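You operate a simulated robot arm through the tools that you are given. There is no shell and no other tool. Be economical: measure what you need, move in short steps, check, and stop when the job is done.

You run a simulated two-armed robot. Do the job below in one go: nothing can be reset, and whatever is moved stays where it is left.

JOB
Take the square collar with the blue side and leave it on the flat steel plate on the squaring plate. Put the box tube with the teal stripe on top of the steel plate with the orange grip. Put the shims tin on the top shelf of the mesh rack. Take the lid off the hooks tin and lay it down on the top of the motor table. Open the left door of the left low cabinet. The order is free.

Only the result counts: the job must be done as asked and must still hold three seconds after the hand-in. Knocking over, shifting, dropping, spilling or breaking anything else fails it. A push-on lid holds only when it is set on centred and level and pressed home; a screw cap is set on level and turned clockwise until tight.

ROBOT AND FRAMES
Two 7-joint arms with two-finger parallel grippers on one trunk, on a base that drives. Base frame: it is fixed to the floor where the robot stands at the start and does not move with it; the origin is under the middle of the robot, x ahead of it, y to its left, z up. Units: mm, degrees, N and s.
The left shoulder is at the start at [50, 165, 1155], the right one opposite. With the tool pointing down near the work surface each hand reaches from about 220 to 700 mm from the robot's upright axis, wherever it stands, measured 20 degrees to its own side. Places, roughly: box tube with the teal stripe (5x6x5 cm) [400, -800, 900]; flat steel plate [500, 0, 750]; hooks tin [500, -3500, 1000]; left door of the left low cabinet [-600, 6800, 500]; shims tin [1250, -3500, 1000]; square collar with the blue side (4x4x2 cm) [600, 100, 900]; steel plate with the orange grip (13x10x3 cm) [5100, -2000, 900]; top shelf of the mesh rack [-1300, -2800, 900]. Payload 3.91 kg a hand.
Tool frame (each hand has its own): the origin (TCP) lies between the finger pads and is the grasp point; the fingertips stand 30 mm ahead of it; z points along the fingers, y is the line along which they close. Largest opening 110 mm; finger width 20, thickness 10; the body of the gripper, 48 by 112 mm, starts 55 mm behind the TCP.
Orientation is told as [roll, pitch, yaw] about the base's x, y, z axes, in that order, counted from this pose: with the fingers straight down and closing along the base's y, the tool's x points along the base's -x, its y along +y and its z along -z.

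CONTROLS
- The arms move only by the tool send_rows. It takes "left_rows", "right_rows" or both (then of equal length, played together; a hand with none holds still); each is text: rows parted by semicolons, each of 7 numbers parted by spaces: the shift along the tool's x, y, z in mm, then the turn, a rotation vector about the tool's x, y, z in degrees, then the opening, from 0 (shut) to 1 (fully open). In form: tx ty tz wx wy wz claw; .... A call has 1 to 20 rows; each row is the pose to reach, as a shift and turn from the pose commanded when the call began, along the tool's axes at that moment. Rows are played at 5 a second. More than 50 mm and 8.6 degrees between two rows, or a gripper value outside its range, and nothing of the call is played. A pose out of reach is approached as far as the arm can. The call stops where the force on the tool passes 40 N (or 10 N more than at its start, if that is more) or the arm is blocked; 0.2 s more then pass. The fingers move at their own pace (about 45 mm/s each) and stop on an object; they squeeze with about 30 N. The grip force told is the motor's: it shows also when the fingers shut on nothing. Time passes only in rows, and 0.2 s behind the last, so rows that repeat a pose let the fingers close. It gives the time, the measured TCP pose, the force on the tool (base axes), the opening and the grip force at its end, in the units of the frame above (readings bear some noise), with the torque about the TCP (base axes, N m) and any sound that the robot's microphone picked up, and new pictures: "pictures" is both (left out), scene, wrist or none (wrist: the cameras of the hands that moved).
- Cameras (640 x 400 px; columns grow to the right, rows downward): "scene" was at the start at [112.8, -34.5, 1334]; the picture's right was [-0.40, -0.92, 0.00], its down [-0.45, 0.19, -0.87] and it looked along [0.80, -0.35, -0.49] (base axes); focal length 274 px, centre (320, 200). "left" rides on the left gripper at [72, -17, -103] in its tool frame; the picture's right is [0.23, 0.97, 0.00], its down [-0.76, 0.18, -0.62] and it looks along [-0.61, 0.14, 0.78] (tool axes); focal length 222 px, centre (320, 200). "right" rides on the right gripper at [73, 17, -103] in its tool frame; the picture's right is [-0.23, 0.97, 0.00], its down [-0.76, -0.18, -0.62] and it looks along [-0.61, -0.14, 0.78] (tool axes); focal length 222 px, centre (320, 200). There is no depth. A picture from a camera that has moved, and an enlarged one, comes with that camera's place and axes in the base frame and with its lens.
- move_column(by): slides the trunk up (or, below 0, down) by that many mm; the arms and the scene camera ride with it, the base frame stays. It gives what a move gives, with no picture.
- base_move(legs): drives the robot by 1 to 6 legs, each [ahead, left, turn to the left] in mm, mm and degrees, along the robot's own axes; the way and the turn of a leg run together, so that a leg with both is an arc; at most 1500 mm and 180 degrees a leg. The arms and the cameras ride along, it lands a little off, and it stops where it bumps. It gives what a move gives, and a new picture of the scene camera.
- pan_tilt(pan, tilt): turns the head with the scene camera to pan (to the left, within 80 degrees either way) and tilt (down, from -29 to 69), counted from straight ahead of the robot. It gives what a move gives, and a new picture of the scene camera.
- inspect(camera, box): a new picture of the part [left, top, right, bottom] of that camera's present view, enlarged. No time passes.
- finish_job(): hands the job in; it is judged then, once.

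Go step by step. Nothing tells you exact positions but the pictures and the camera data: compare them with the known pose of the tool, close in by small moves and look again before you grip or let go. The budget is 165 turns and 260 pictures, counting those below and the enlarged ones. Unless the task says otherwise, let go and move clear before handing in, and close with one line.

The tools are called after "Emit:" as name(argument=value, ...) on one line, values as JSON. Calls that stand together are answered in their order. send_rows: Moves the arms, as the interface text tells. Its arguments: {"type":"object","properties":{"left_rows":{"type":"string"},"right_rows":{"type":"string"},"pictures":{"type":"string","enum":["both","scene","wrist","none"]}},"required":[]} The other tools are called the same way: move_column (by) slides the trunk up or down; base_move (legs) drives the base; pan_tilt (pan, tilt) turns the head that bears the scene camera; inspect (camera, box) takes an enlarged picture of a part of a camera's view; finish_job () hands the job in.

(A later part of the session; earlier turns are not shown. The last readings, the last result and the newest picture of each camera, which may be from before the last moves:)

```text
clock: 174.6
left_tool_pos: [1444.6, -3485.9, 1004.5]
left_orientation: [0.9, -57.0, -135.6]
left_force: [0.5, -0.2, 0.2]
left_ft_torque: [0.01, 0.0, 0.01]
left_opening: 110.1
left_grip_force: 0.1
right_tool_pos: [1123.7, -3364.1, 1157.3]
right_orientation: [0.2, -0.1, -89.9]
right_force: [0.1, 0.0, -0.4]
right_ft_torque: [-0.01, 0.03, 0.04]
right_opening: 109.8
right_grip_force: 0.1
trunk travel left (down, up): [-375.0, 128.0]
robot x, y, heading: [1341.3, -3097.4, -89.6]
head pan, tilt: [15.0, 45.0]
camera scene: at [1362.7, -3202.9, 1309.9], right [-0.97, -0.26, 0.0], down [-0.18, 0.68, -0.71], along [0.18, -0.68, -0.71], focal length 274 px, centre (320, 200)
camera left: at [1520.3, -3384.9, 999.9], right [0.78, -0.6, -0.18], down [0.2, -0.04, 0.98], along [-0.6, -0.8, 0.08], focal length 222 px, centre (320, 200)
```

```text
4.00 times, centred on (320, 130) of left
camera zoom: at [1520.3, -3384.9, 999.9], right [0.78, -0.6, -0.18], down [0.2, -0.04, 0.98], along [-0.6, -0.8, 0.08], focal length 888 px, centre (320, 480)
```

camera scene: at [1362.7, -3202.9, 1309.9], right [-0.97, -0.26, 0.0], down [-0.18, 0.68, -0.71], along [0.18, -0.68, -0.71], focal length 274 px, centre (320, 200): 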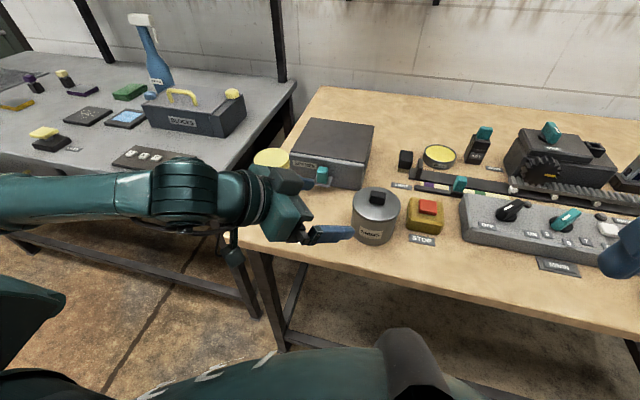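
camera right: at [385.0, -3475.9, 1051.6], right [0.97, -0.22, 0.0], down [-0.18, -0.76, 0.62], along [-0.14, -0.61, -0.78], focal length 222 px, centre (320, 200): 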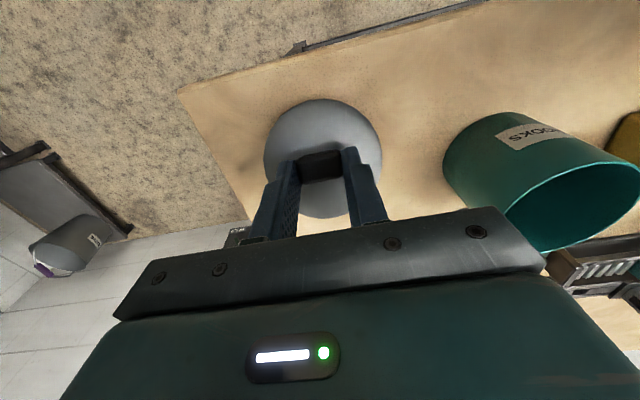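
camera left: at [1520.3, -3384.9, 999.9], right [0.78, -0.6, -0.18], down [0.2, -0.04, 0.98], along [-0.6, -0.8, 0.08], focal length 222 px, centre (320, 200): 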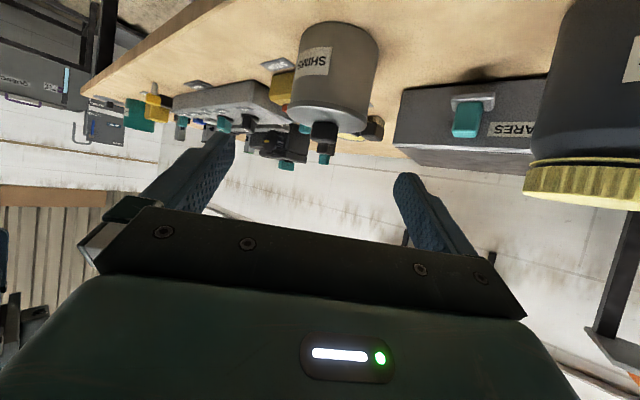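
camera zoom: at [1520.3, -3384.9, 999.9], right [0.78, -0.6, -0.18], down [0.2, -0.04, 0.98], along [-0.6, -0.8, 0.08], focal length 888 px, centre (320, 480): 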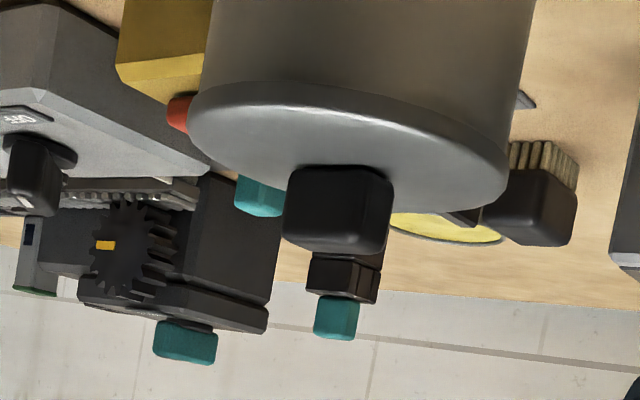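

Slight lateral correction (+4) and advancing 75 mm, then check.

Emit:
send_rows(left_rows="0 4 0 0 0 0 1; 0 4 25 0 0 0 1; 0 4 50 0 0 0 1; 0 4 75 0 0 0 1; 0 4 75 0 0 0 1", pictures="both")

Emit:
inspect(camera="scene", box=[280, 150, 440, 250])

```text
clock: 175.8
left_tool_pos: [1402.7, -3534.9, 964.6]
left_orientation: [0.9, -57.0, -135.6]
left_force: [-0.4, -0.2, -0.1]
left_ft_torque: [0.01, 0.01, 0.01]
left_opening: 110.0
left_grip_force: 0.1
right_tool_pos: [1123.4, -3364.7, 1156.9]
right_orientation: [0.0, 0.0, -90.1]
right_force: [-0.1, -1.0, 0.4]
right_ft_torque: [0.02, 0.0, -0.01]
right_opening: 109.9
right_grip_force: 0.1
trunk travel left (down, up): [-375.0, 128.0]
robot x, y, heading: [1339.9, -3092.9, -89.8]
head pan, tilt: [15.0, 45.0]
camera scene: at [1362.8, -3202.8, 1310.0], right [-0.97, -0.26, 0.0], down [-0.18, 0.68, -0.71], along [0.18, -0.68, -0.71], focal length 274 px, centre (320, 200)
camera left: at [1479.1, -3433.7, 960.1], right [0.78, -0.6, -0.18], down [0.2, -0.04, 0.98], along [-0.6, -0.8, 0.08], focal length 222 px, centre (320, 200)
```

scene: 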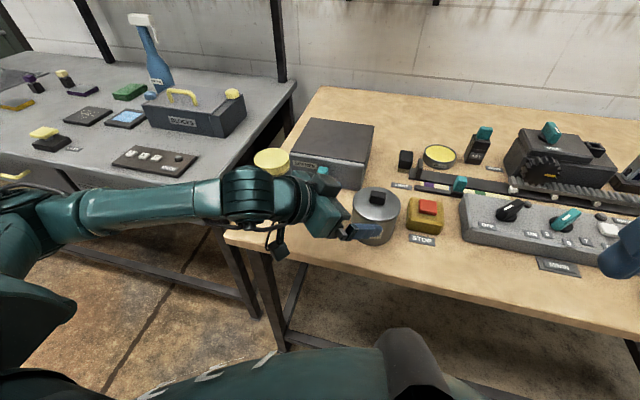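
left: 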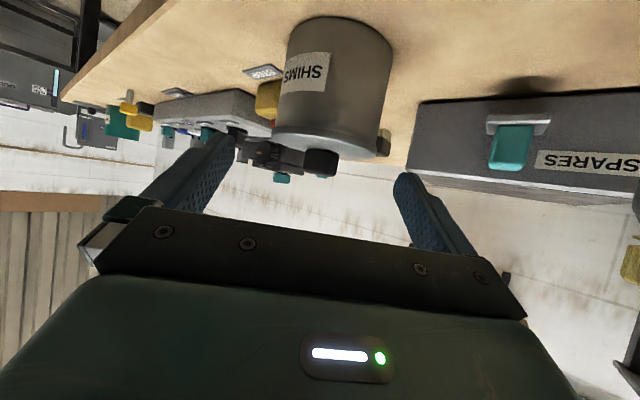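

```text
4.00 times, centred on (360, 200) of scene
camera zoom: at [1362.8, -3202.8, 1310.0], right [-0.97, -0.26, 0.0], down [-0.18, 0.68, -0.71], along [0.18, -0.68, -0.71], focal length 1098 px, centre (160, 200)
```

zoom: 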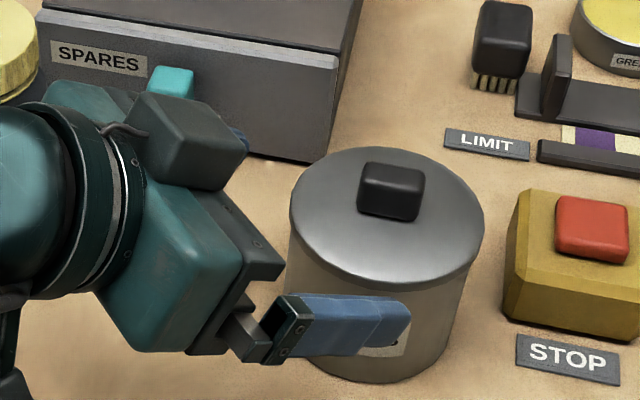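

Emit:
inspect(camera="left", box=[200, 80, 440, 230])

```text
2.67 times, centred on (320, 155) of left
camera zoom: at [1479.1, -3433.7, 960.1], right [0.78, -0.6, -0.18], down [0.2, -0.04, 0.98], along [-0.6, -0.8, 0.08], focal length 592 px, centre (320, 320)
```

zoom: 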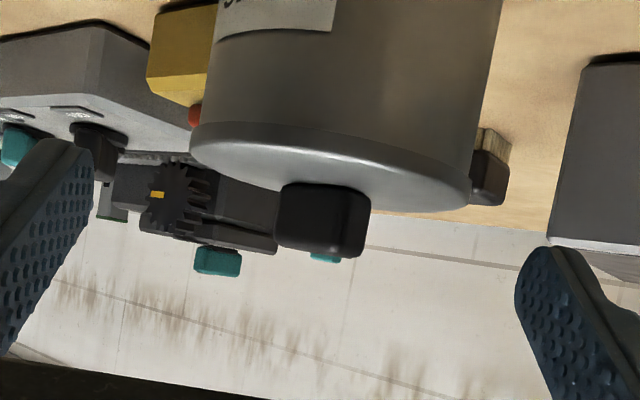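

Refined: tin axis [1362,-3579], lid top 930 (shorter tin, Ø≈88). Moving to grip at z≈908 below the lid rim.

Emit:
send_rows(left_rows="8 3 5 0 0 0 1; 16 3 10 0 0 0 1; 16 3 35 0 0 0 1; 16 3 60 0 0 0 1; 16 3 80 0 0 0 1; 16 3 80 0 0 0 1", pictures="wrist")

Emit:
inspect(camera="scene", box=[280, 150, 440, 250])

```text
clock: 177.2
left_tool_pos: [1362.2, -3579.5, 906.5]
left_orientation: [0.9, -56.9, -135.6]
left_force: [-0.3, -0.3, 0.4]
left_ft_torque: [0.0, 0.03, 0.02]
left_opening: 109.9
left_grip_force: 0.1
right_tool_pos: [1123.9, -3364.1, 1158.1]
right_orientation: [0.1, 0.0, -90.0]
right_force: [0.4, -0.5, -0.5]
right_ft_torque: [0.03, 0.0, 0.02]
right_opening: 110.2
right_grip_force: 0.1
trunk travel left (down, up): [-375.0, 128.0]
robot x, y, heading: [1341.9, -3095.3, -90.0]
head pan, tilt: [15.0, 45.0]
camera left: at [1437.9, -3478.6, 901.3], right [0.78, -0.6, -0.18], down [0.2, -0.04, 0.98], along [-0.6, -0.8, 0.08], focal length 222 px, centre (320, 200)
```

left: 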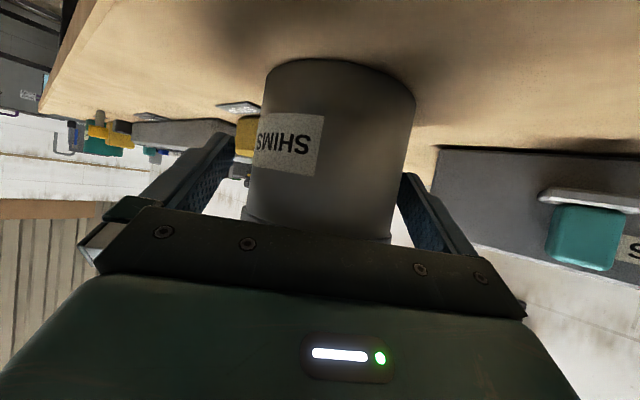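

```text
4.00 times, centred on (360, 200) of scene
camera zoom: at [1362.8, -3202.8, 1309.9], right [-0.97, -0.26, 0.0], down [-0.18, 0.68, -0.71], along [0.18, -0.68, -0.71], focal length 1098 px, centre (160, 200)
```

zoom: 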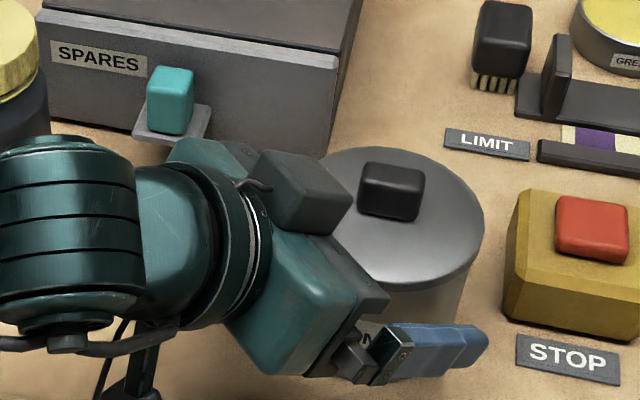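

Emit:
send_rows(left_rows="0 0 0 0 0 0 0.7; 0 0 0 0 0 0 0.6; 0 0 0 0 0 0 0.6; 0 0 0 0 0 0 0.6; 0 0 0 0 0 0 0.6", pictures="wrist")

```text
clock: 178.4
left_tool_pos: [1361.6, -3578.9, 907.1]
left_orientation: [1.0, -56.9, -135.6]
left_force: [-0.9, 0.2, -0.1]
left_ft_torque: [0.05, 0.06, 0.03]
left_opening: 89.0
left_grip_force: 30.0
right_tool_pos: [1123.7, -3364.4, 1156.8]
right_orientation: [0.1, 0.0, -90.0]
right_force: [0.3, -0.9, 0.4]
right_ft_torque: [0.03, 0.0, -0.01]
right_opening: 109.9
right_grip_force: 0.1
trunk travel left (down, up): [-375.0, 128.0]
robot x, y, heading: [1339.7, -3097.0, -89.7]
head pan, tilt: [15.0, 45.0]
camera left: at [1437.9, -3478.5, 901.5], right [0.78, -0.6, -0.18], down [0.2, -0.04, 0.98], along [-0.6, -0.8, 0.08], focal length 222 px, centre (320, 200)
```

left: 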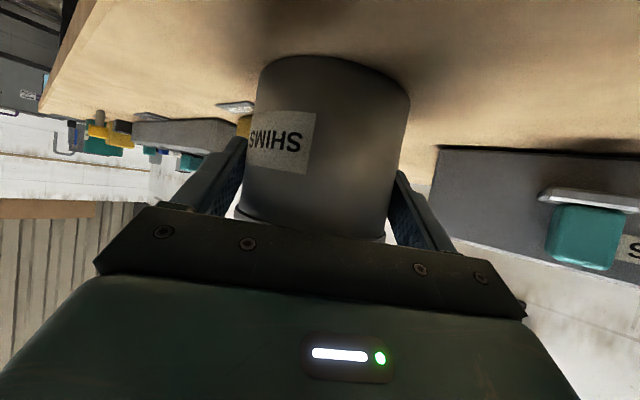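

Gripped at 89 mm. Lifting 20 mm to check the hold.

Emit:
send_rows(left_rows="-5 0 -3.3 0 0 0 0.6; -10 0 -6.5 0 0 0 0.6; -17 0 -11 0 0 0 0.6; -17 0 -11 0 0 0 0.6", pictures="wrist")

Emit:
inspect(camera="scene", box=[280, 150, 440, 250])

```text
clock: 179.4
left_tool_pos: [1363.0, -3578.5, 925.8]
left_orientation: [0.9, -56.9, -135.5]
left_force: [-0.1, -0.6, -1.6]
left_ft_torque: [-0.01, 0.02, -0.03]
left_opening: 89.1
left_grip_force: 30.1
right_tool_pos: [1122.4, -3365.1, 1157.2]
right_orientation: [0.0, -0.1, -90.0]
right_force: [-0.2, -0.1, 0.3]
right_ft_torque: [0.01, 0.0, 0.0]
right_opening: 110.3
right_grip_force: 0.0
trunk travel left (down, up): [-375.0, 128.0]
robot x, y, heading: [1343.3, -3097.7, -89.8]
head pan, tilt: [15.0, 45.0]
camera left: at [1439.3, -3477.6, 921.8], right [0.78, -0.6, -0.18], down [0.2, -0.04, 0.98], along [-0.6, -0.8, 0.08], focal length 222 px, centre (320, 200)
```

left: 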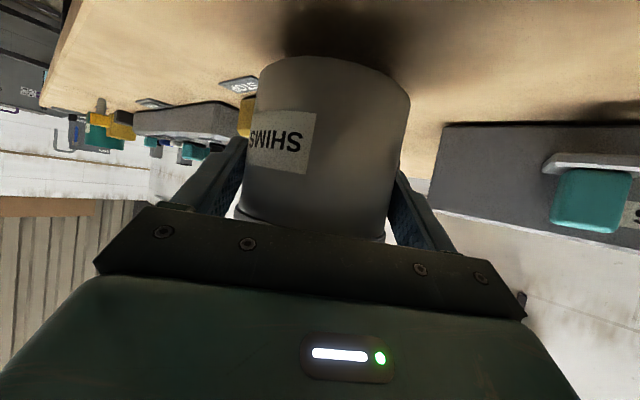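

```text
4.00 times, centred on (360, 200) of scene
camera zoom: at [1362.7, -3203.0, 1309.9], right [-0.97, -0.26, 0.0], down [-0.18, 0.68, -0.71], along [0.18, -0.68, -0.71], focal length 1098 px, centre (160, 200)
```

zoom: 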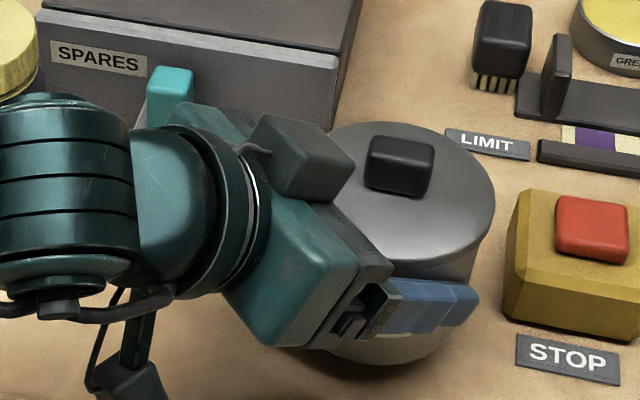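

Held firmly. Raising it well clear and backing out from the bench, then turning toward the mesh rack.

Emit:
send_rows(left_rows="-35 0 -23 0 0 0 0.6; -70 0 -46 0 0 0 0.6; -105 0 -68 0 0 0 0.6; -105 0 -68 0 0 0 0.6", pictures="none")

Emit:
base_move(legs=[[-350, 0, 0], [0, 0, -90]])

Emit:
pan_tilt(pan=0, tilt=20)

```text
clock: 180.4
left_tool_pos: [1357.7, -3572.2, 1052.1]
left_orientation: [0.9, -57.0, -135.6]
left_force: [0.5, 0.1, -1.2]
left_ft_torque: [0.02, 0.01, 0.01]
left_opening: 88.9
left_grip_force: 29.6
right_tool_pos: [1123.9, -3364.5, 1157.9]
right_orientation: [0.2, 0.0, -90.0]
right_force: [-0.2, -0.2, -0.2]
right_ft_torque: [-0.01, -0.02, 0.0]
right_opening: 110.2
right_grip_force: 0.0
trunk travel left (down, up): [-375.0, 128.0]
robot x, y, heading: [1343.9, -3093.9, -89.7]
head pan, tilt: [15.0, 45.0]
```

```text
clock: 186.5
left_tool_pos: [866.3, -2757.4, 1051.0]
left_orientation: [0.9, -56.8, 133.3]
left_force: [0.0, -0.7, -0.5]
left_ft_torque: [-0.03, 0.0, -0.01]
left_opening: 88.8
left_grip_force: 30.2
right_tool_pos: [1081.5, -2527.1, 1158.5]
right_orientation: [0.1, -0.1, 179.0]
right_force: [-0.1, -0.4, 0.1]
right_ft_torque: [0.02, -0.02, -0.02]
right_opening: 110.1
right_grip_force: 0.1
trunk travel left (down, up): [-375.0, 128.0]
robot x, y, heading: [1343.4, -2751.4, 178.9]
head pan, tilt: [15.0, 45.0]
camera scene: at [1234.4, -2768.3, 1309.9], right [-0.24, 0.97, 0.0], down [0.69, 0.17, -0.71], along [-0.69, -0.17, -0.71], focal length 274 px, centre (320, 200)
```

scene: 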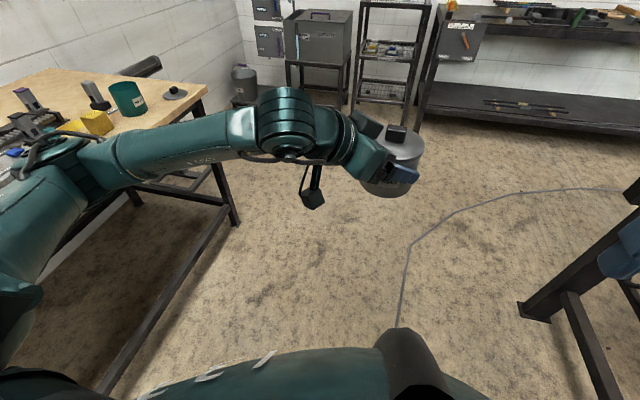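

```text
clock: 187.4
left_tool_pos: [866.8, -2758.2, 1051.5]
left_orientation: [1.0, -56.9, 133.3]
left_force: [-0.2, 0.0, -1.6]
left_ft_torque: [-0.02, -0.01, 0.0]
left_opening: 88.7
left_grip_force: 29.5
right_tool_pos: [1079.6, -2527.0, 1157.6]
right_orientation: [0.2, -0.1, 178.8]
right_force: [-0.6, 0.7, 0.1]
right_ft_torque: [0.05, 0.0, 0.0]
right_opening: 110.1
right_grip_force: 0.0
trunk travel left (down, up): [-375.0, 128.0]
robot x, y, heading: [1342.5, -2750.9, 178.9]
head pan, tilt: [0.0, 20.0]
camera scene: at [1220.2, -2747.1, 1348.5], right [0.02, 1.0, 0.0], down [0.34, -0.01, -0.94], along [-0.94, 0.02, -0.34], focal length 274 px, centre (320, 200)
```

scene: 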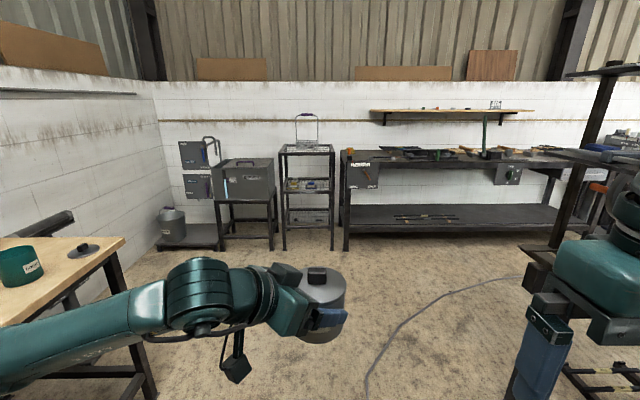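

The mesh rack is straight ahead. Driving toward it, stopping short to measure.

Emit:
base_move(legs=[[1000, 0, 1], [850, 0, 0]])

Emit:
pan_tilt(pan=0, tilt=35)

Emit:
inspect(camera="scene", box=[200, 80, 440, 230])

```text
clock: 196.8
left_tool_pos: [-1011.1, -2798.4, 1051.1]
left_orientation: [0.8, -56.9, 136.3]
left_force: [0.4, 0.5, -2.3]
left_ft_torque: [-0.01, 0.01, 0.0]
left_opening: 88.8
left_grip_force: 29.8
right_tool_pos: [-810.5, -2556.8, 1157.0]
right_orientation: [0.1, -0.1, -178.1]
right_force: [-0.4, 0.1, 0.5]
right_ft_torque: [0.0, -0.05, -0.01]
right_opening: 110.1
right_grip_force: 0.0
trunk travel left (down, up): [-375.0, 128.0]
robot x, y, heading: [-534.5, -2770.3, -178.0]
head pan, tilt: [0.0, 20.0]
camera scene: at [-658.7, -2769.9, 1348.6], right [-0.04, 1.0, 0.0], down [0.34, 0.01, -0.94], along [-0.94, -0.03, -0.34], focal length 274 px, centre (320, 200)
```

scene: 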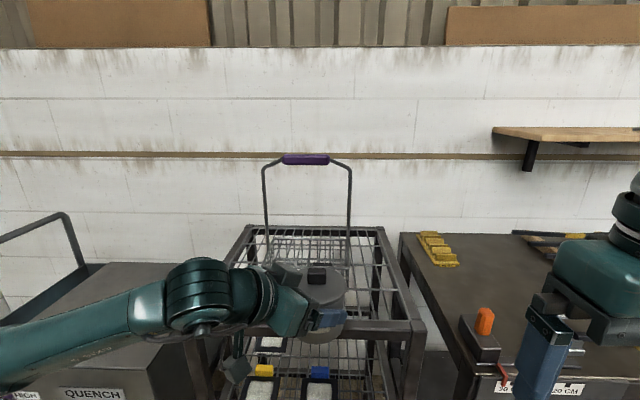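

```text
clock: 197.6
left_tool_pos: [-1011.5, -2798.5, 1051.8]
left_orientation: [0.8, -56.9, 136.3]
left_force: [0.0, -0.1, -1.7]
left_ft_torque: [0.0, -0.06, 0.01]
left_opening: 89.0
left_grip_force: 30.5
right_tool_pos: [-809.9, -2558.1, 1157.6]
right_orientation: [0.0, 0.0, -178.1]
right_force: [1.7, 0.0, -0.4]
right_ft_torque: [-0.02, 0.05, 0.0]
right_opening: 109.9
right_grip_force: 0.2
trunk travel left (down, up): [-375.0, 128.0]
robot x, y, heading: [-538.6, -2767.4, -178.3]
head pan, tilt: [0.0, 35.0]
camera scene: at [-653.3, -2769.7, 1324.8], right [-0.04, 1.0, 0.0], down [0.57, 0.02, -0.82], along [-0.82, -0.03, -0.57], focal length 274 px, centre (320, 200)
```

scene: 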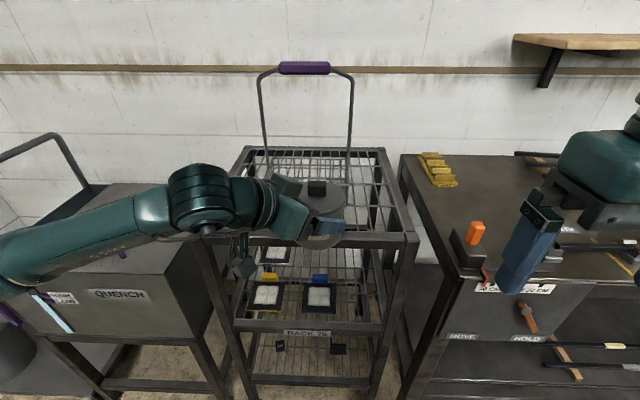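

```text
2.67 times, centred on (320, 155) of scene
camera zoom: at [-653.3, -2769.7, 1324.8], right [-0.04, 1.0, 0.0], down [0.57, 0.02, -0.82], along [-0.82, -0.03, -0.57], focal length 732 px, centre (320, 320)
```

zoom: 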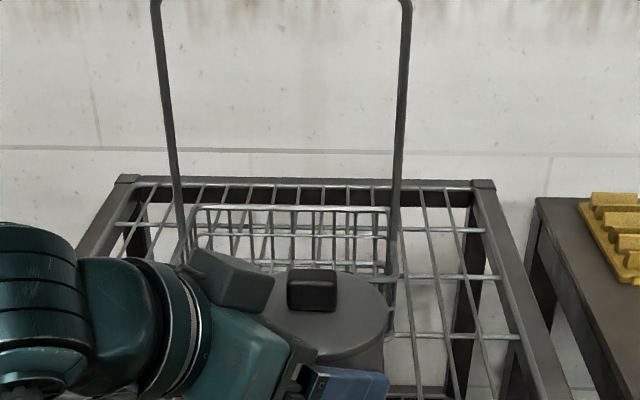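

Emit:
inspect(camera="left", box=[0, 0, 640, 400])

Emit:
inspect(camera="right", box=[0, 0, 640, 400])

Emit:
inspect(camera="scene", box=[240, 130, 440, 255])

```text
1.00 times, centred on (320, 200) of left (not enlarged: the box is as wide or as high as the picture)
camera zoom: at [-908.0, -2873.6, 1046.6], right [-0.57, -0.8, -0.18], down [-0.04, -0.2, 0.98], along [-0.82, 0.57, 0.08], focal length 222 px, centre (320, 200)
```

zoom: 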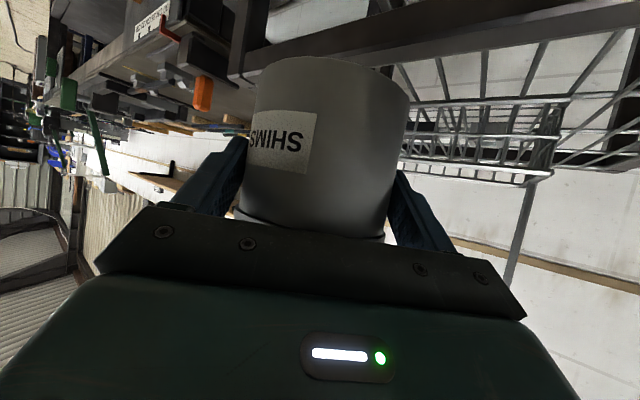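

```text
1.00 times, centred on (320, 200) of right (not enlarged: the box is as wide or as high as the picture)
camera zoom: at [-736.1, -2572.8, 1261.8], right [-0.19, -0.98, 0.0], down [-0.77, 0.15, 0.62], along [-0.61, 0.12, -0.78], focal length 222 px, centre (320, 200)
```

zoom: 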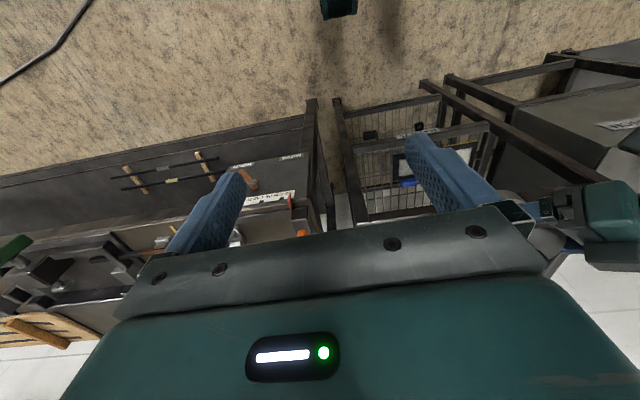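

```text
3.20 times, centred on (340, 192) of scene
camera zoom: at [-653.3, -2769.7, 1324.8], right [-0.04, 1.0, 0.0], down [0.57, 0.02, -0.82], along [-0.82, -0.03, -0.57], focal length 878 px, centre (256, 224)
```

zoom: 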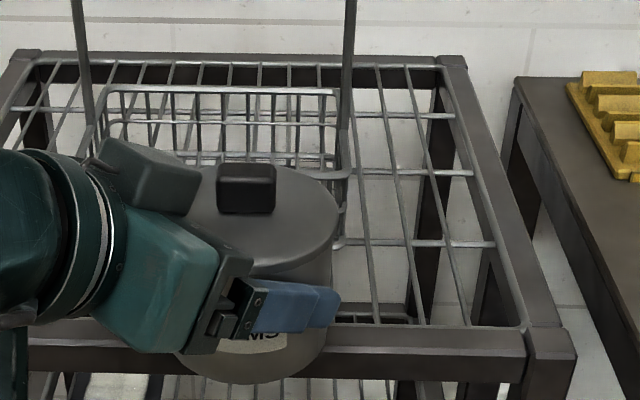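

The rack's top mesh (z≈940) holds a basket at its middle (x<-1174, y -2917..-2724). The left strip is free, so I'll aim for [-1165,-2978]: left first, then ahead.

Emit:
base_move(legs=[[0, 174, 0], [100, 0, 0]])

Emit:
inspect(camera="left", box=[0, 0, 640, 400])

Emit:
inspect(camera="scene", box=[200, 130, 520, 330])

```text
clock: 199.8
left_tool_pos: [-1107.6, -2976.7, 1052.7]
left_orientation: [0.8, -56.9, 136.5]
left_force: [-0.7, -0.2, -1.4]
left_ft_torque: [-0.03, -0.05, 0.02]
left_opening: 88.9
left_grip_force: 30.0
right_tool_pos: [-906.6, -2735.8, 1158.4]
right_orientation: [0.2, 0.0, -177.9]
right_force: [0.2, 0.8, 0.2]
right_ft_torque: [0.02, -0.03, 0.01]
right_opening: 109.9
right_grip_force: 0.0
trunk travel left (down, up): [-375.0, 128.0]
robot x, y, heading: [-632.0, -2942.0, -177.6]
head pan, tilt: [0.0, 35.0]
camera scene: at [-750.0, -2946.4, 1324.6], right [-0.04, 1.0, 0.0], down [0.57, 0.02, -0.82], along [-0.82, -0.03, -0.57], focal length 274 px, centre (320, 200)
```

scene: 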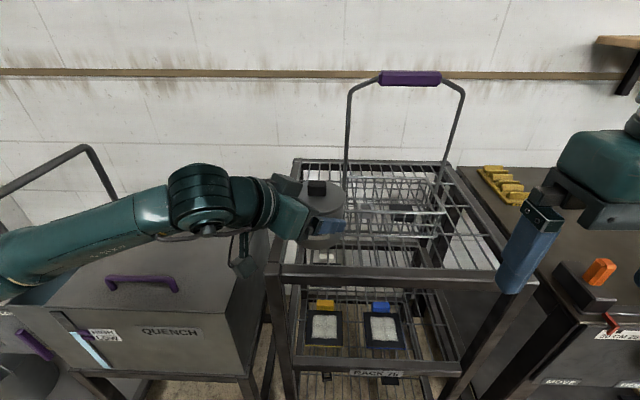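

```text
1.00 times, centred on (320, 200) of left (not enlarged: the box is as wide or as high as the picture)
camera zoom: at [-1004.0, -3051.2, 1046.3], right [-0.57, -0.8, -0.18], down [-0.04, -0.2, 0.98], along [-0.82, 0.57, 0.08], focal length 222 px, centre (320, 200)
```

zoom: 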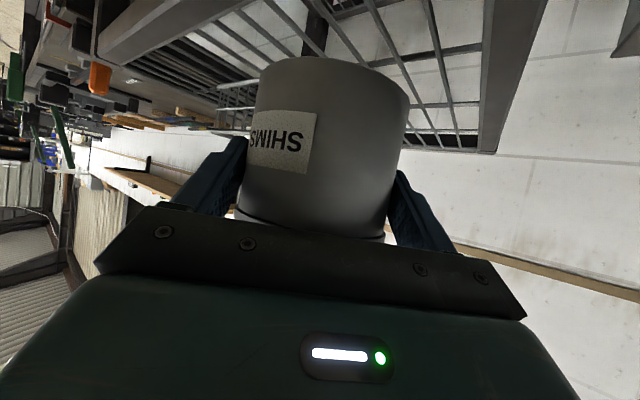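

```text
2.00 times, centred on (360, 230) of scene
camera zoom: at [-750.0, -2946.4, 1324.6], right [-0.04, 1.0, 0.0], down [0.57, 0.02, -0.82], along [-0.82, -0.03, -0.57], focal length 549 px, centre (240, 140)
```

zoom: 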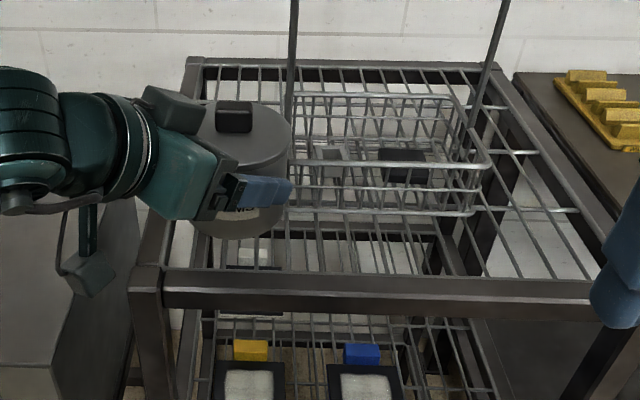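

The free left strip is y≈-3028..-2917, with mesh height ≈945. Moving ahead 57 mm over it, then lowering partway.

Emit:
base_move(legs=[[58, -6, 0]])

Emit:
send_rows(left_rows="-0 0 0 0 0 0 0.6; 17 0 11 0 0 0 0.6; 34 0 22 0 0 0 0.6; 34 0 22 0 0 0 0.6", pictures="wrist")

Emit:
inspect(camera="scene", box=[220, 160, 460, 310])

```text
clock: 200.7
left_tool_pos: [-1162.0, -2973.8, 1050.3]
left_orientation: [0.8, -56.9, 136.5]
left_force: [-0.3, -1.8, -0.4]
left_ft_torque: [-0.07, -0.03, -0.02]
left_opening: 88.7
left_grip_force: 30.0
right_tool_pos: [-963.6, -2732.9, 1158.5]
right_orientation: [0.1, -0.1, -177.8]
right_force: [0.0, 0.2, -0.3]
right_ft_torque: [-0.02, -0.02, -0.01]
right_opening: 110.1
right_grip_force: 0.2
trunk travel left (down, up): [-375.0, 128.0]
robot x, y, heading: [-687.2, -2939.9, -178.0]
head pan, tilt: [0.0, 35.0]
camera scene: at [-805.4, -2943.0, 1324.7], right [-0.04, 1.0, 0.0], down [0.57, 0.02, -0.82], along [-0.82, -0.03, -0.57], focal length 274 px, centre (320, 200)
```

scene: 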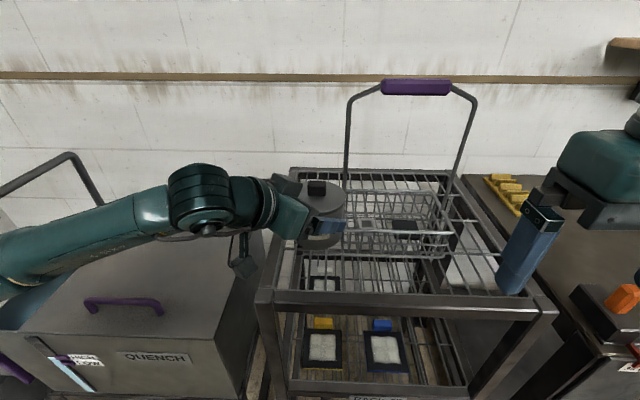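

```text
clock: 201.7
left_tool_pos: [-1163.5, -2974.5, 1009.3]
left_orientation: [0.8, -56.8, 136.4]
left_force: [1.9, -2.8, -1.8]
left_ft_torque: [-0.06, -0.02, -0.02]
left_opening: 88.9
left_grip_force: 30.4
right_tool_pos: [-962.7, -2731.3, 1157.6]
right_orientation: [0.0, -0.2, -177.9]
right_force: [-0.1, 0.0, -0.6]
right_ft_torque: [0.02, 0.03, 0.0]
right_opening: 110.0
right_grip_force: 0.1
trunk travel left (down, up): [-375.0, 128.0]
robot x, y, heading: [-689.7, -2941.7, -177.6]
head pan, tilt: [0.0, 35.0]
camera left: at [-1059.7, -3047.8, 1004.3], right [-0.57, -0.8, -0.18], down [-0.04, -0.2, 0.98], along [-0.82, 0.57, 0.08], focal length 222 px, centre (320, 200)
```

left: 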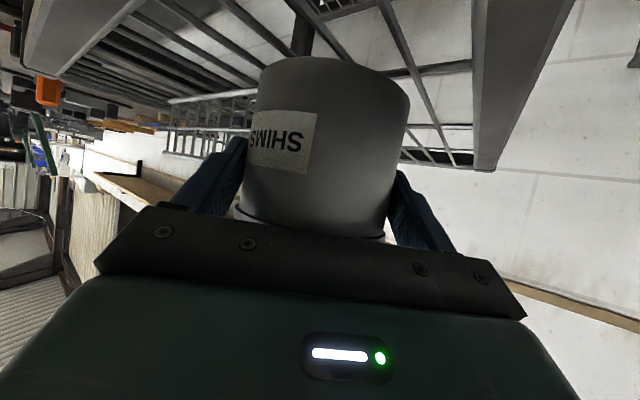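

```text
2.67 times, centred on (340, 235) of scene
camera zoom: at [-804.6, -2943.1, 1324.7], right [-0.04, 1.0, 0.0], down [0.57, 0.02, -0.82], along [-0.82, -0.03, -0.57], focal length 732 px, centre (267, 107)
```

zoom: 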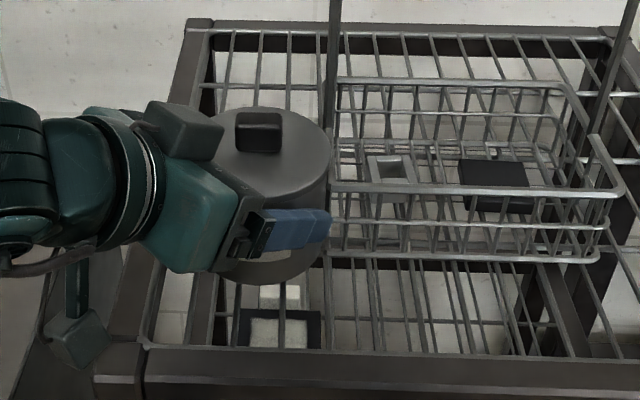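

Shift 8 mm toward the basket to centre in the strip, and lower 12 mm more.

Emit:
send_rows(left_rows="-3 -6 4.6 0 0 0 0.6; 2 -6 7.9 0 0 0 0.6; 7 -6 11.1 0 0 0 0.6; 7 -6 11.1 0 0 0 0.6", pictures="none")

Emit:
inspect(camera="scene", box=[240, 180, 400, 280])

Emit:
inspect(camera="left", box=[180, 0, 500, 200])

```text
clock: 202.7
left_tool_pos: [-1163.4, -2964.5, 999.2]
left_orientation: [0.8, -56.9, 136.5]
left_force: [-0.2, -0.1, 0.0]
left_ft_torque: [0.0, 0.0, 0.0]
left_opening: 88.7
left_grip_force: 30.1
right_tool_pos: [-961.9, -2731.4, 1158.7]
right_orientation: [0.2, -0.1, -177.9]
right_force: [-0.2, 0.1, -0.7]
right_ft_torque: [0.02, -0.05, 0.0]
right_opening: 110.1
right_grip_force: 0.2
trunk travel left (down, up): [-375.0, 128.0]
robot x, y, heading: [-689.3, -2938.1, -177.8]
head pan, tilt: [0.0, 35.0]
```

```text
4.00 times, centred on (320, 230) of scene
camera zoom: at [-804.8, -2942.6, 1324.7], right [-0.04, 1.0, 0.0], down [0.57, 0.02, -0.82], along [-0.82, -0.03, -0.57], focal length 1098 px, centre (320, 80)
```

zoom: 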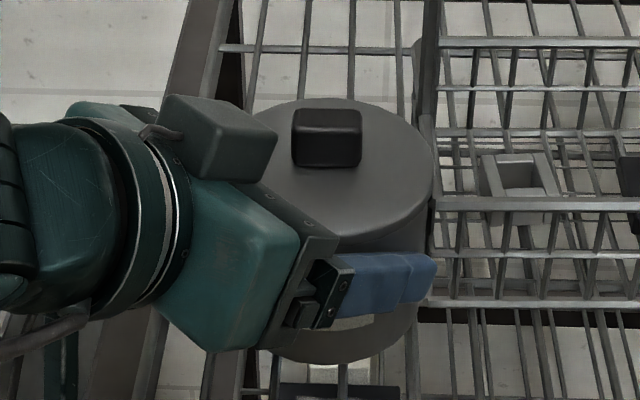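

```text
2.00 times, centred on (340, 100) of left
camera zoom: at [-1058.9, -3039.6, 994.8], right [-0.57, -0.8, -0.18], down [-0.04, -0.2, 0.98], along [-0.82, 0.57, 0.08], focal length 444 px, centre (280, 400)
```

zoom: 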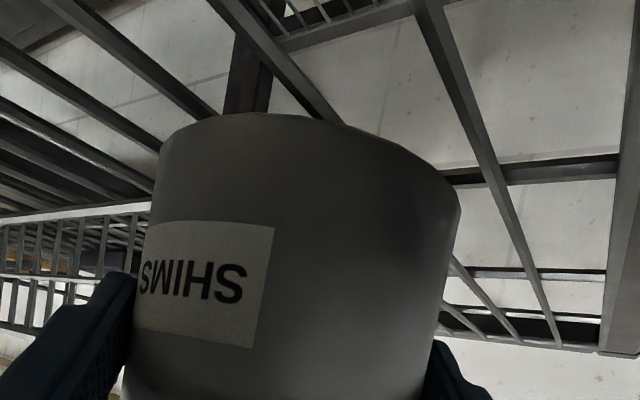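

Emit:
send_rows(left_rows="3.6 2 0 0 0 0 0.6; 6 2 1.6 0 0 0 0.6; 8.6 2 3.2 0 0 0 0.6; 8.6 2 3.2 0 0 0 0.6", pictures="none")

Emit:
inspect(camera="left", box=[180, 0, 500, 200])

```text
clock: 203.7
left_tool_pos: [-1161.4, -2968.0, 996.5]
left_orientation: [1.4, -57.7, 136.3]
left_force: [-6.0, 3.5, 27.0]
left_ft_torque: [0.53, -0.5, 0.09]
left_opening: 89.0
left_grip_force: 30.2
right_tool_pos: [-961.1, -2730.8, 1158.8]
right_orientation: [0.1, -0.2, -177.9]
right_force: [-0.2, 0.4, -0.4]
right_ft_torque: [-0.01, -0.04, 0.05]
right_opening: 110.2
right_grip_force: 0.1
trunk travel left (down, up): [-375.0, 128.0]
robot x, y, heading: [-686.7, -2939.5, -177.5]
head pan, tilt: [0.0, 35.0]
```

```text
2.00 times, centred on (340, 100) of left
camera zoom: at [-1059.1, -3042.0, 990.1], right [-0.57, -0.8, -0.18], down [-0.03, -0.2, 0.98], along [-0.82, 0.57, 0.1], focal length 444 px, centre (280, 400)
```

zoom: 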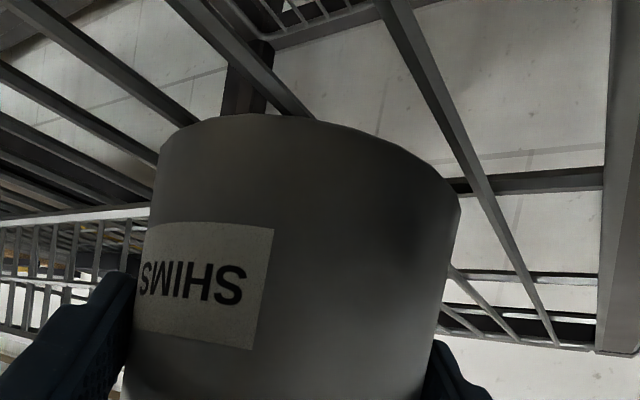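

Contact at z≈997 (27 N). Easing off the press, then opening slightly and checking.

Emit:
send_rows(left_rows="-2 0 -1.3 0 0 0 0.6; -4 0 -2.6 0 0 0 0.6; -4.8 0 -3.2 0 0 0 0.6; -4.8 0 -3.2 0 0 0 0.6", pictures="none")

```text
clock: 204.7
left_tool_pos: [-1162.0, -2968.8, 997.1]
left_orientation: [0.9, -56.8, 136.4]
left_force: [-2.8, 3.0, 9.4]
left_ft_torque: [0.67, 0.13, 0.17]
left_opening: 89.3
left_grip_force: 29.7
right_tool_pos: [-962.6, -2731.2, 1158.6]
right_orientation: [0.1, -0.1, -177.9]
right_force: [-0.4, -0.1, 0.0]
right_ft_torque: [-0.01, 0.01, -0.02]
right_opening: 110.1
right_grip_force: 0.0
trunk travel left (down, up): [-375.0, 128.0]
robot x, y, heading: [-684.4, -2938.1, -177.6]
head pan, tilt: [0.0, 35.0]
```

Emit:
send_rows(left_rows="0 0 0 0 0 0 0.85; 0 0 0 0 0 0 0.9; 0 0 0 0 0 0 0.9; 0 0 0 0 0 0 0.9", pictures="wrist")

Emit:
inspect(camera="scene", box=[240, 180, 400, 280])

```text
clock: 205.7
left_tool_pos: [-1161.9, -2969.6, 997.6]
left_orientation: [0.9, -56.9, 136.5]
left_force: [-1.2, -1.2, 0.6]
left_ft_torque: [-0.01, 0.0, 0.01]
left_opening: 99.0
left_grip_force: 0.1
right_tool_pos: [-962.4, -2731.0, 1157.0]
right_orientation: [0.2, 0.0, -177.9]
right_force: [-0.4, 0.5, 0.3]
right_ft_torque: [-0.01, 0.04, 0.01]
right_opening: 109.9
right_grip_force: 0.0
trunk travel left (down, up): [-375.0, 128.0]
robot x, y, heading: [-687.4, -2939.0, -177.7]
head pan, tilt: [0.0, 35.0]
camera left: at [-1058.9, -3042.8, 991.9], right [-0.57, -0.8, -0.18], down [-0.04, -0.2, 0.98], along [-0.82, 0.57, 0.08], focal length 222 px, centre (320, 200)
```

left: 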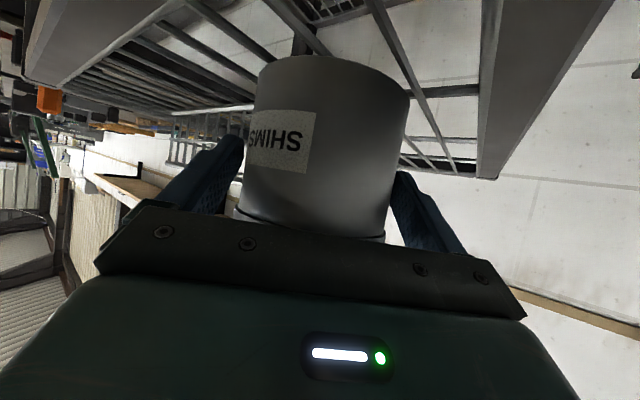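

```text
4.00 times, centred on (320, 230) of scene
camera zoom: at [-804.7, -2942.6, 1324.7], right [-0.04, 1.0, 0.0], down [0.57, 0.02, -0.82], along [-0.82, -0.03, -0.57], focal length 1098 px, centre (320, 80)
```

zoom: 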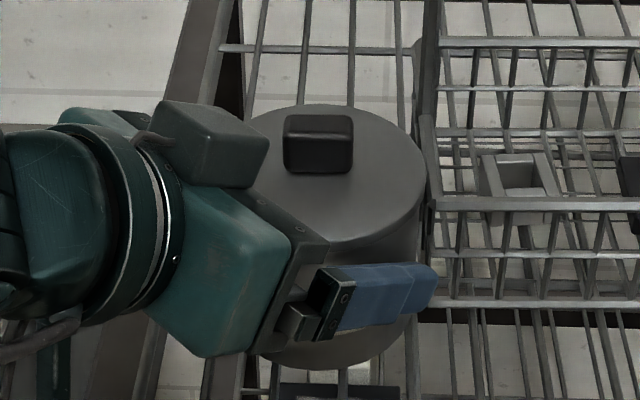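

Tin stays upright on the mesh. Backing out along the tool axis.

Emit:
send_rows(left_rows="0 0 -15 0 0 0 0.9; 0 0 -35 0 0 0 0.9; 0 0 -70 0 0 0 0.9; 0 0 -110 0 0 0 0.9; 0 0 -150 0 0 0 0.9; 0 0 -150 0 0 0 0.9", pictures="both")

Emit:
inspect(camera="scene", box=[240, 160, 400, 260])

```text
clock: 207.1
left_tool_pos: [-1071.2, -3052.7, 1078.1]
left_orientation: [1.0, -56.9, 136.4]
left_force: [-0.7, -0.7, 0.7]
left_ft_torque: [0.04, -0.01, -0.02]
left_opening: 98.9
left_grip_force: 0.0
right_tool_pos: [-962.3, -2730.3, 1158.1]
right_orientation: [0.1, 0.0, -177.9]
right_force: [0.0, -0.3, 0.6]
right_ft_torque: [-0.04, 0.0, -0.02]
right_opening: 109.9
right_grip_force: 0.0
trunk travel left (down, up): [-375.0, 128.0]
robot x, y, heading: [-685.8, -2938.9, -177.8]
head pan, tilt: [0.0, 35.0]
camera scene: at [-804.9, -2942.5, 1324.7], right [-0.04, 1.0, 0.0], down [0.57, 0.02, -0.82], along [-0.82, -0.03, -0.57], focal length 274 px, centre (320, 200)
camera left: at [-968.3, -3126.4, 1073.4], right [-0.57, -0.8, -0.18], down [-0.04, -0.2, 0.98], along [-0.82, 0.57, 0.08], focal length 222 px, centre (320, 200)
```

scene: 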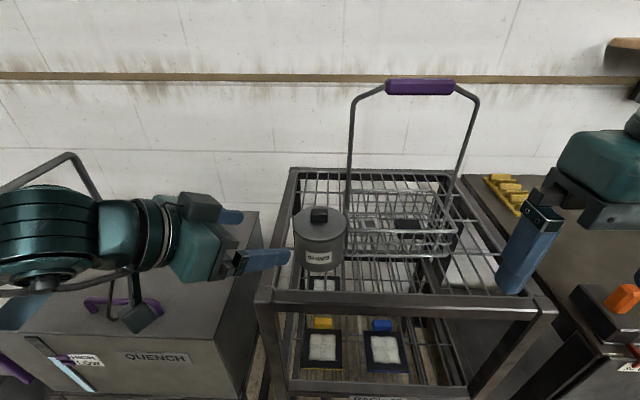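
left: 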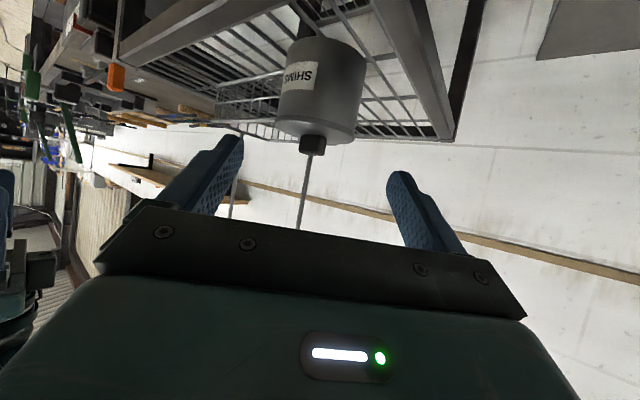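

```text
4.00 times, centred on (320, 210) of scene
camera zoom: at [-804.9, -2942.5, 1324.7], right [-0.04, 1.0, 0.0], down [0.57, 0.02, -0.82], along [-0.82, -0.03, -0.57], focal length 1098 px, centre (320, 160)
```

zoom: 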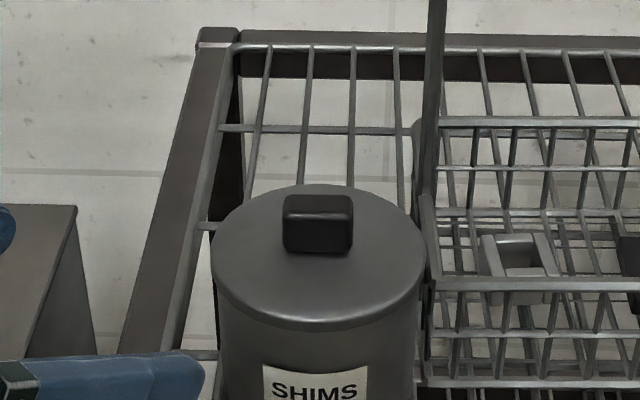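

Shims tin stands on the top shelf. Backing away, levelling the left hand, then heading for the far cabinet.

Emit:
base_move(legs=[[-420, 0, 0]])

Emit:
send_rows(left_rows="0 0 0 0 8.2 0 1; 0 0 0 0 16.4 0 1; 0 0 0 0 24.6 0 1; 0 0 0 0 32.8 0 1; 0 0 0 0 41 0 1; 0 0 0 0 49.2 0 1; 0 0 0 0 57 0 1; 0 0 0 0 57 0 1", pictures="none")

Emit:
base_move(legs=[[0, 0, -92.2]])

Emit:
pan_tilt(pan=0, tilt=15)

```text
clock: 209.7
left_tool_pos: [-654.5, -3036.3, 1078.4]
left_orientation: [0.9, -56.9, 136.2]
left_force: [0.5, -0.4, -0.7]
left_ft_torque: [0.04, 0.0, 0.01]
left_opening: 99.0
left_grip_force: 0.1
right_tool_pos: [-545.2, -2714.8, 1158.2]
right_orientation: [0.1, -0.1, -178.1]
right_force: [-0.1, -0.7, 0.2]
right_ft_torque: [-0.01, -0.01, 0.0]
right_opening: 109.9
right_grip_force: 0.1
trunk travel left (down, up): [-375.0, 128.0]
robot x, y, heading: [-270.9, -2925.8, -177.8]
head pan, tilt: [0.0, 35.0]
camera scene: at [-388.3, -2926.9, 1324.8], right [-0.04, 1.0, 0.0], down [0.57, 0.02, -0.82], along [-0.82, -0.03, -0.57], focal length 274 px, centre (320, 200)
```

scene: 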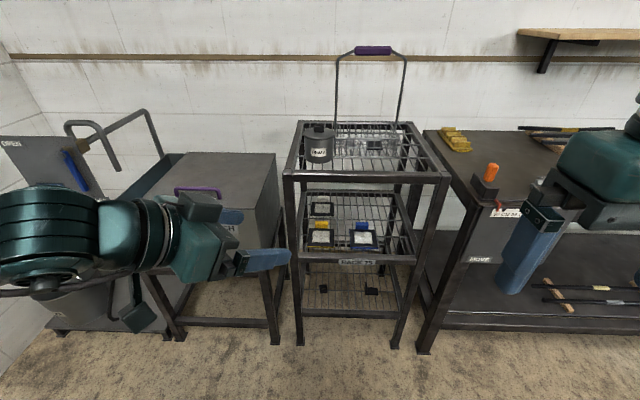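

```text
clock: 211.5
left_tool_pos: [-656.8, -3036.7, 1077.4]
left_orientation: [0.5, 0.2, 137.0]
left_force: [0.1, -0.7, -0.5]
left_ft_torque: [0.02, 0.01, 0.01]
left_opening: 110.0
left_grip_force: 0.0
right_tool_pos: [-545.7, -2715.7, 1156.6]
right_orientation: [0.1, -0.2, -178.1]
right_force: [1.8, -0.1, -0.5]
right_ft_torque: [-0.01, -0.03, 0.0]
right_opening: 109.9
right_grip_force: 0.0
trunk travel left (down, up): [-375.0, 128.0]
robot x, y, heading: [-268.3, -2922.4, -177.8]
head pan, tilt: [0.0, 35.0]
```

```text
clock: 215.8
left_tool_pos: [-370.7, -2535.5, 1078.2]
left_orientation: [0.5, 0.1, 45.0]
left_force: [-0.4, 0.1, -0.3]
left_ft_torque: [-0.01, -0.01, 0.03]
left_opening: 110.0
left_grip_force: 0.0
right_tool_pos: [-53.3, -2657.7, 1158.8]
right_orientation: [0.1, -0.1, 89.9]
right_force: [0.1, 0.2, -0.3]
right_ft_torque: [-0.01, 0.0, 0.01]
right_opening: 110.1
right_grip_force: 0.0
trunk travel left (down, up): [-375.0, 128.0]
robot x, y, heading: [-270.2, -2926.0, 90.1]
head pan, tilt: [0.0, 35.0]
camera scene: at [-271.4, -2805.5, 1324.8], right [1.0, 0.0, 0.0], down [0.0, -0.57, -0.82], along [0.0, 0.82, -0.57], focal length 274 px, centre (320, 200)
```

scene: 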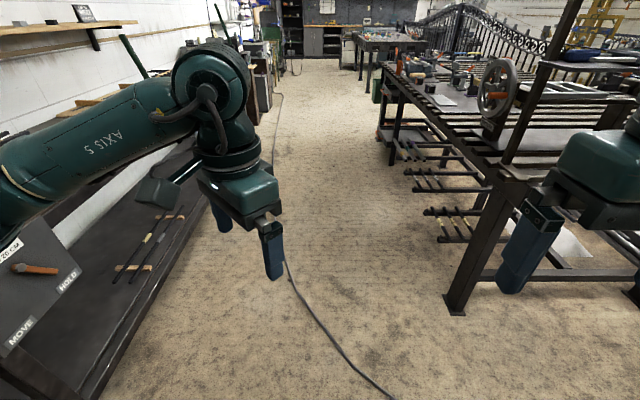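

```text
clock: 216.6
left_tool_pos: [-369.6, -2536.4, 1078.7]
left_orientation: [0.4, 0.1, 45.1]
left_force: [0.3, -0.2, 1.0]
left_ft_torque: [0.0, 0.0, 0.01]
left_opening: 110.1
left_grip_force: 0.0
right_tool_pos: [-53.0, -2657.3, 1158.2]
right_orientation: [0.1, -0.1, 90.0]
right_force: [0.2, 0.0, 0.4]
right_ft_torque: [-0.01, 0.03, 0.0]
right_opening: 110.2
right_grip_force: 0.1
trunk travel left (down, up): [-375.0, 128.0]
robot x, y, heading: [-272.4, -2924.6, 90.1]
head pan, tilt: [0.0, 15.0]
camera scene: at [-271.4, -2800.1, 1356.7], right [1.0, 0.0, 0.0], down [0.0, -0.26, -0.97], along [0.0, 0.97, -0.26], focal length 274 px, centre (320, 200)
```

scene: 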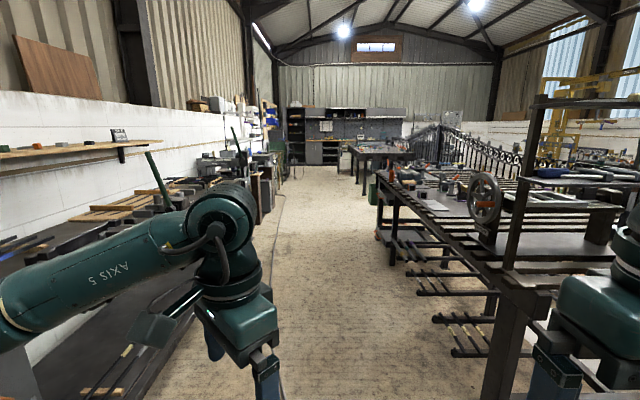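

The corridor ahead is clear along x≈-270. Driving up the hall toward the low cabinets.

Emit:
base_move(legs=[[1450, 0, 0], [1450, 0, 0], [1450, 0, 0], [1450, 0, 0], [1400, 0, 0]])

Emit:
inspect(camera="scene", box=[160, 100, 480, 300])

```text
clock: 251.1
left_tool_pos: [-390.2, 4731.5, 1080.1]
left_orientation: [0.5, 0.1, 44.3]
left_force: [-0.2, -0.2, -0.2]
left_ft_torque: [-0.02, 0.02, -0.01]
left_opening: 110.2
left_grip_force: 0.0
right_tool_pos: [-73.8, 4604.3, 1156.7]
right_orientation: [0.0, -0.2, 89.0]
right_force: [-0.3, -0.1, -0.4]
right_ft_torque: [0.0, 0.01, 0.02]
right_opening: 110.0
right_grip_force: 0.0
trunk travel left (down, up): [-375.0, 128.0]
robot x, y, heading: [-295.2, 4344.0, 89.0]
head pan, tilt: [0.0, 15.0]
camera scene: at [-294.7, 4465.4, 1356.7], right [1.0, -0.01, 0.0], down [0.0, -0.26, -0.97], along [0.01, 0.97, -0.26], focal length 274 px, centre (320, 200)
```

scene: 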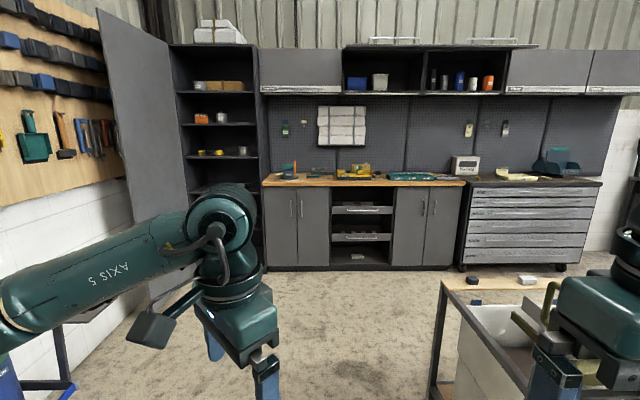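

```text
2.00 times, centred on (320, 200) of scene
camera zoom: at [-294.7, 4465.4, 1356.7], right [1.0, -0.01, 0.0], down [0.0, -0.26, -0.97], along [0.01, 0.97, -0.26], focal length 549 px, centre (320, 200)
```

zoom: 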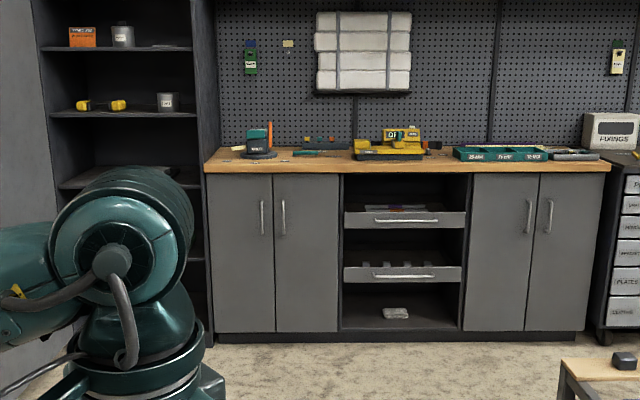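

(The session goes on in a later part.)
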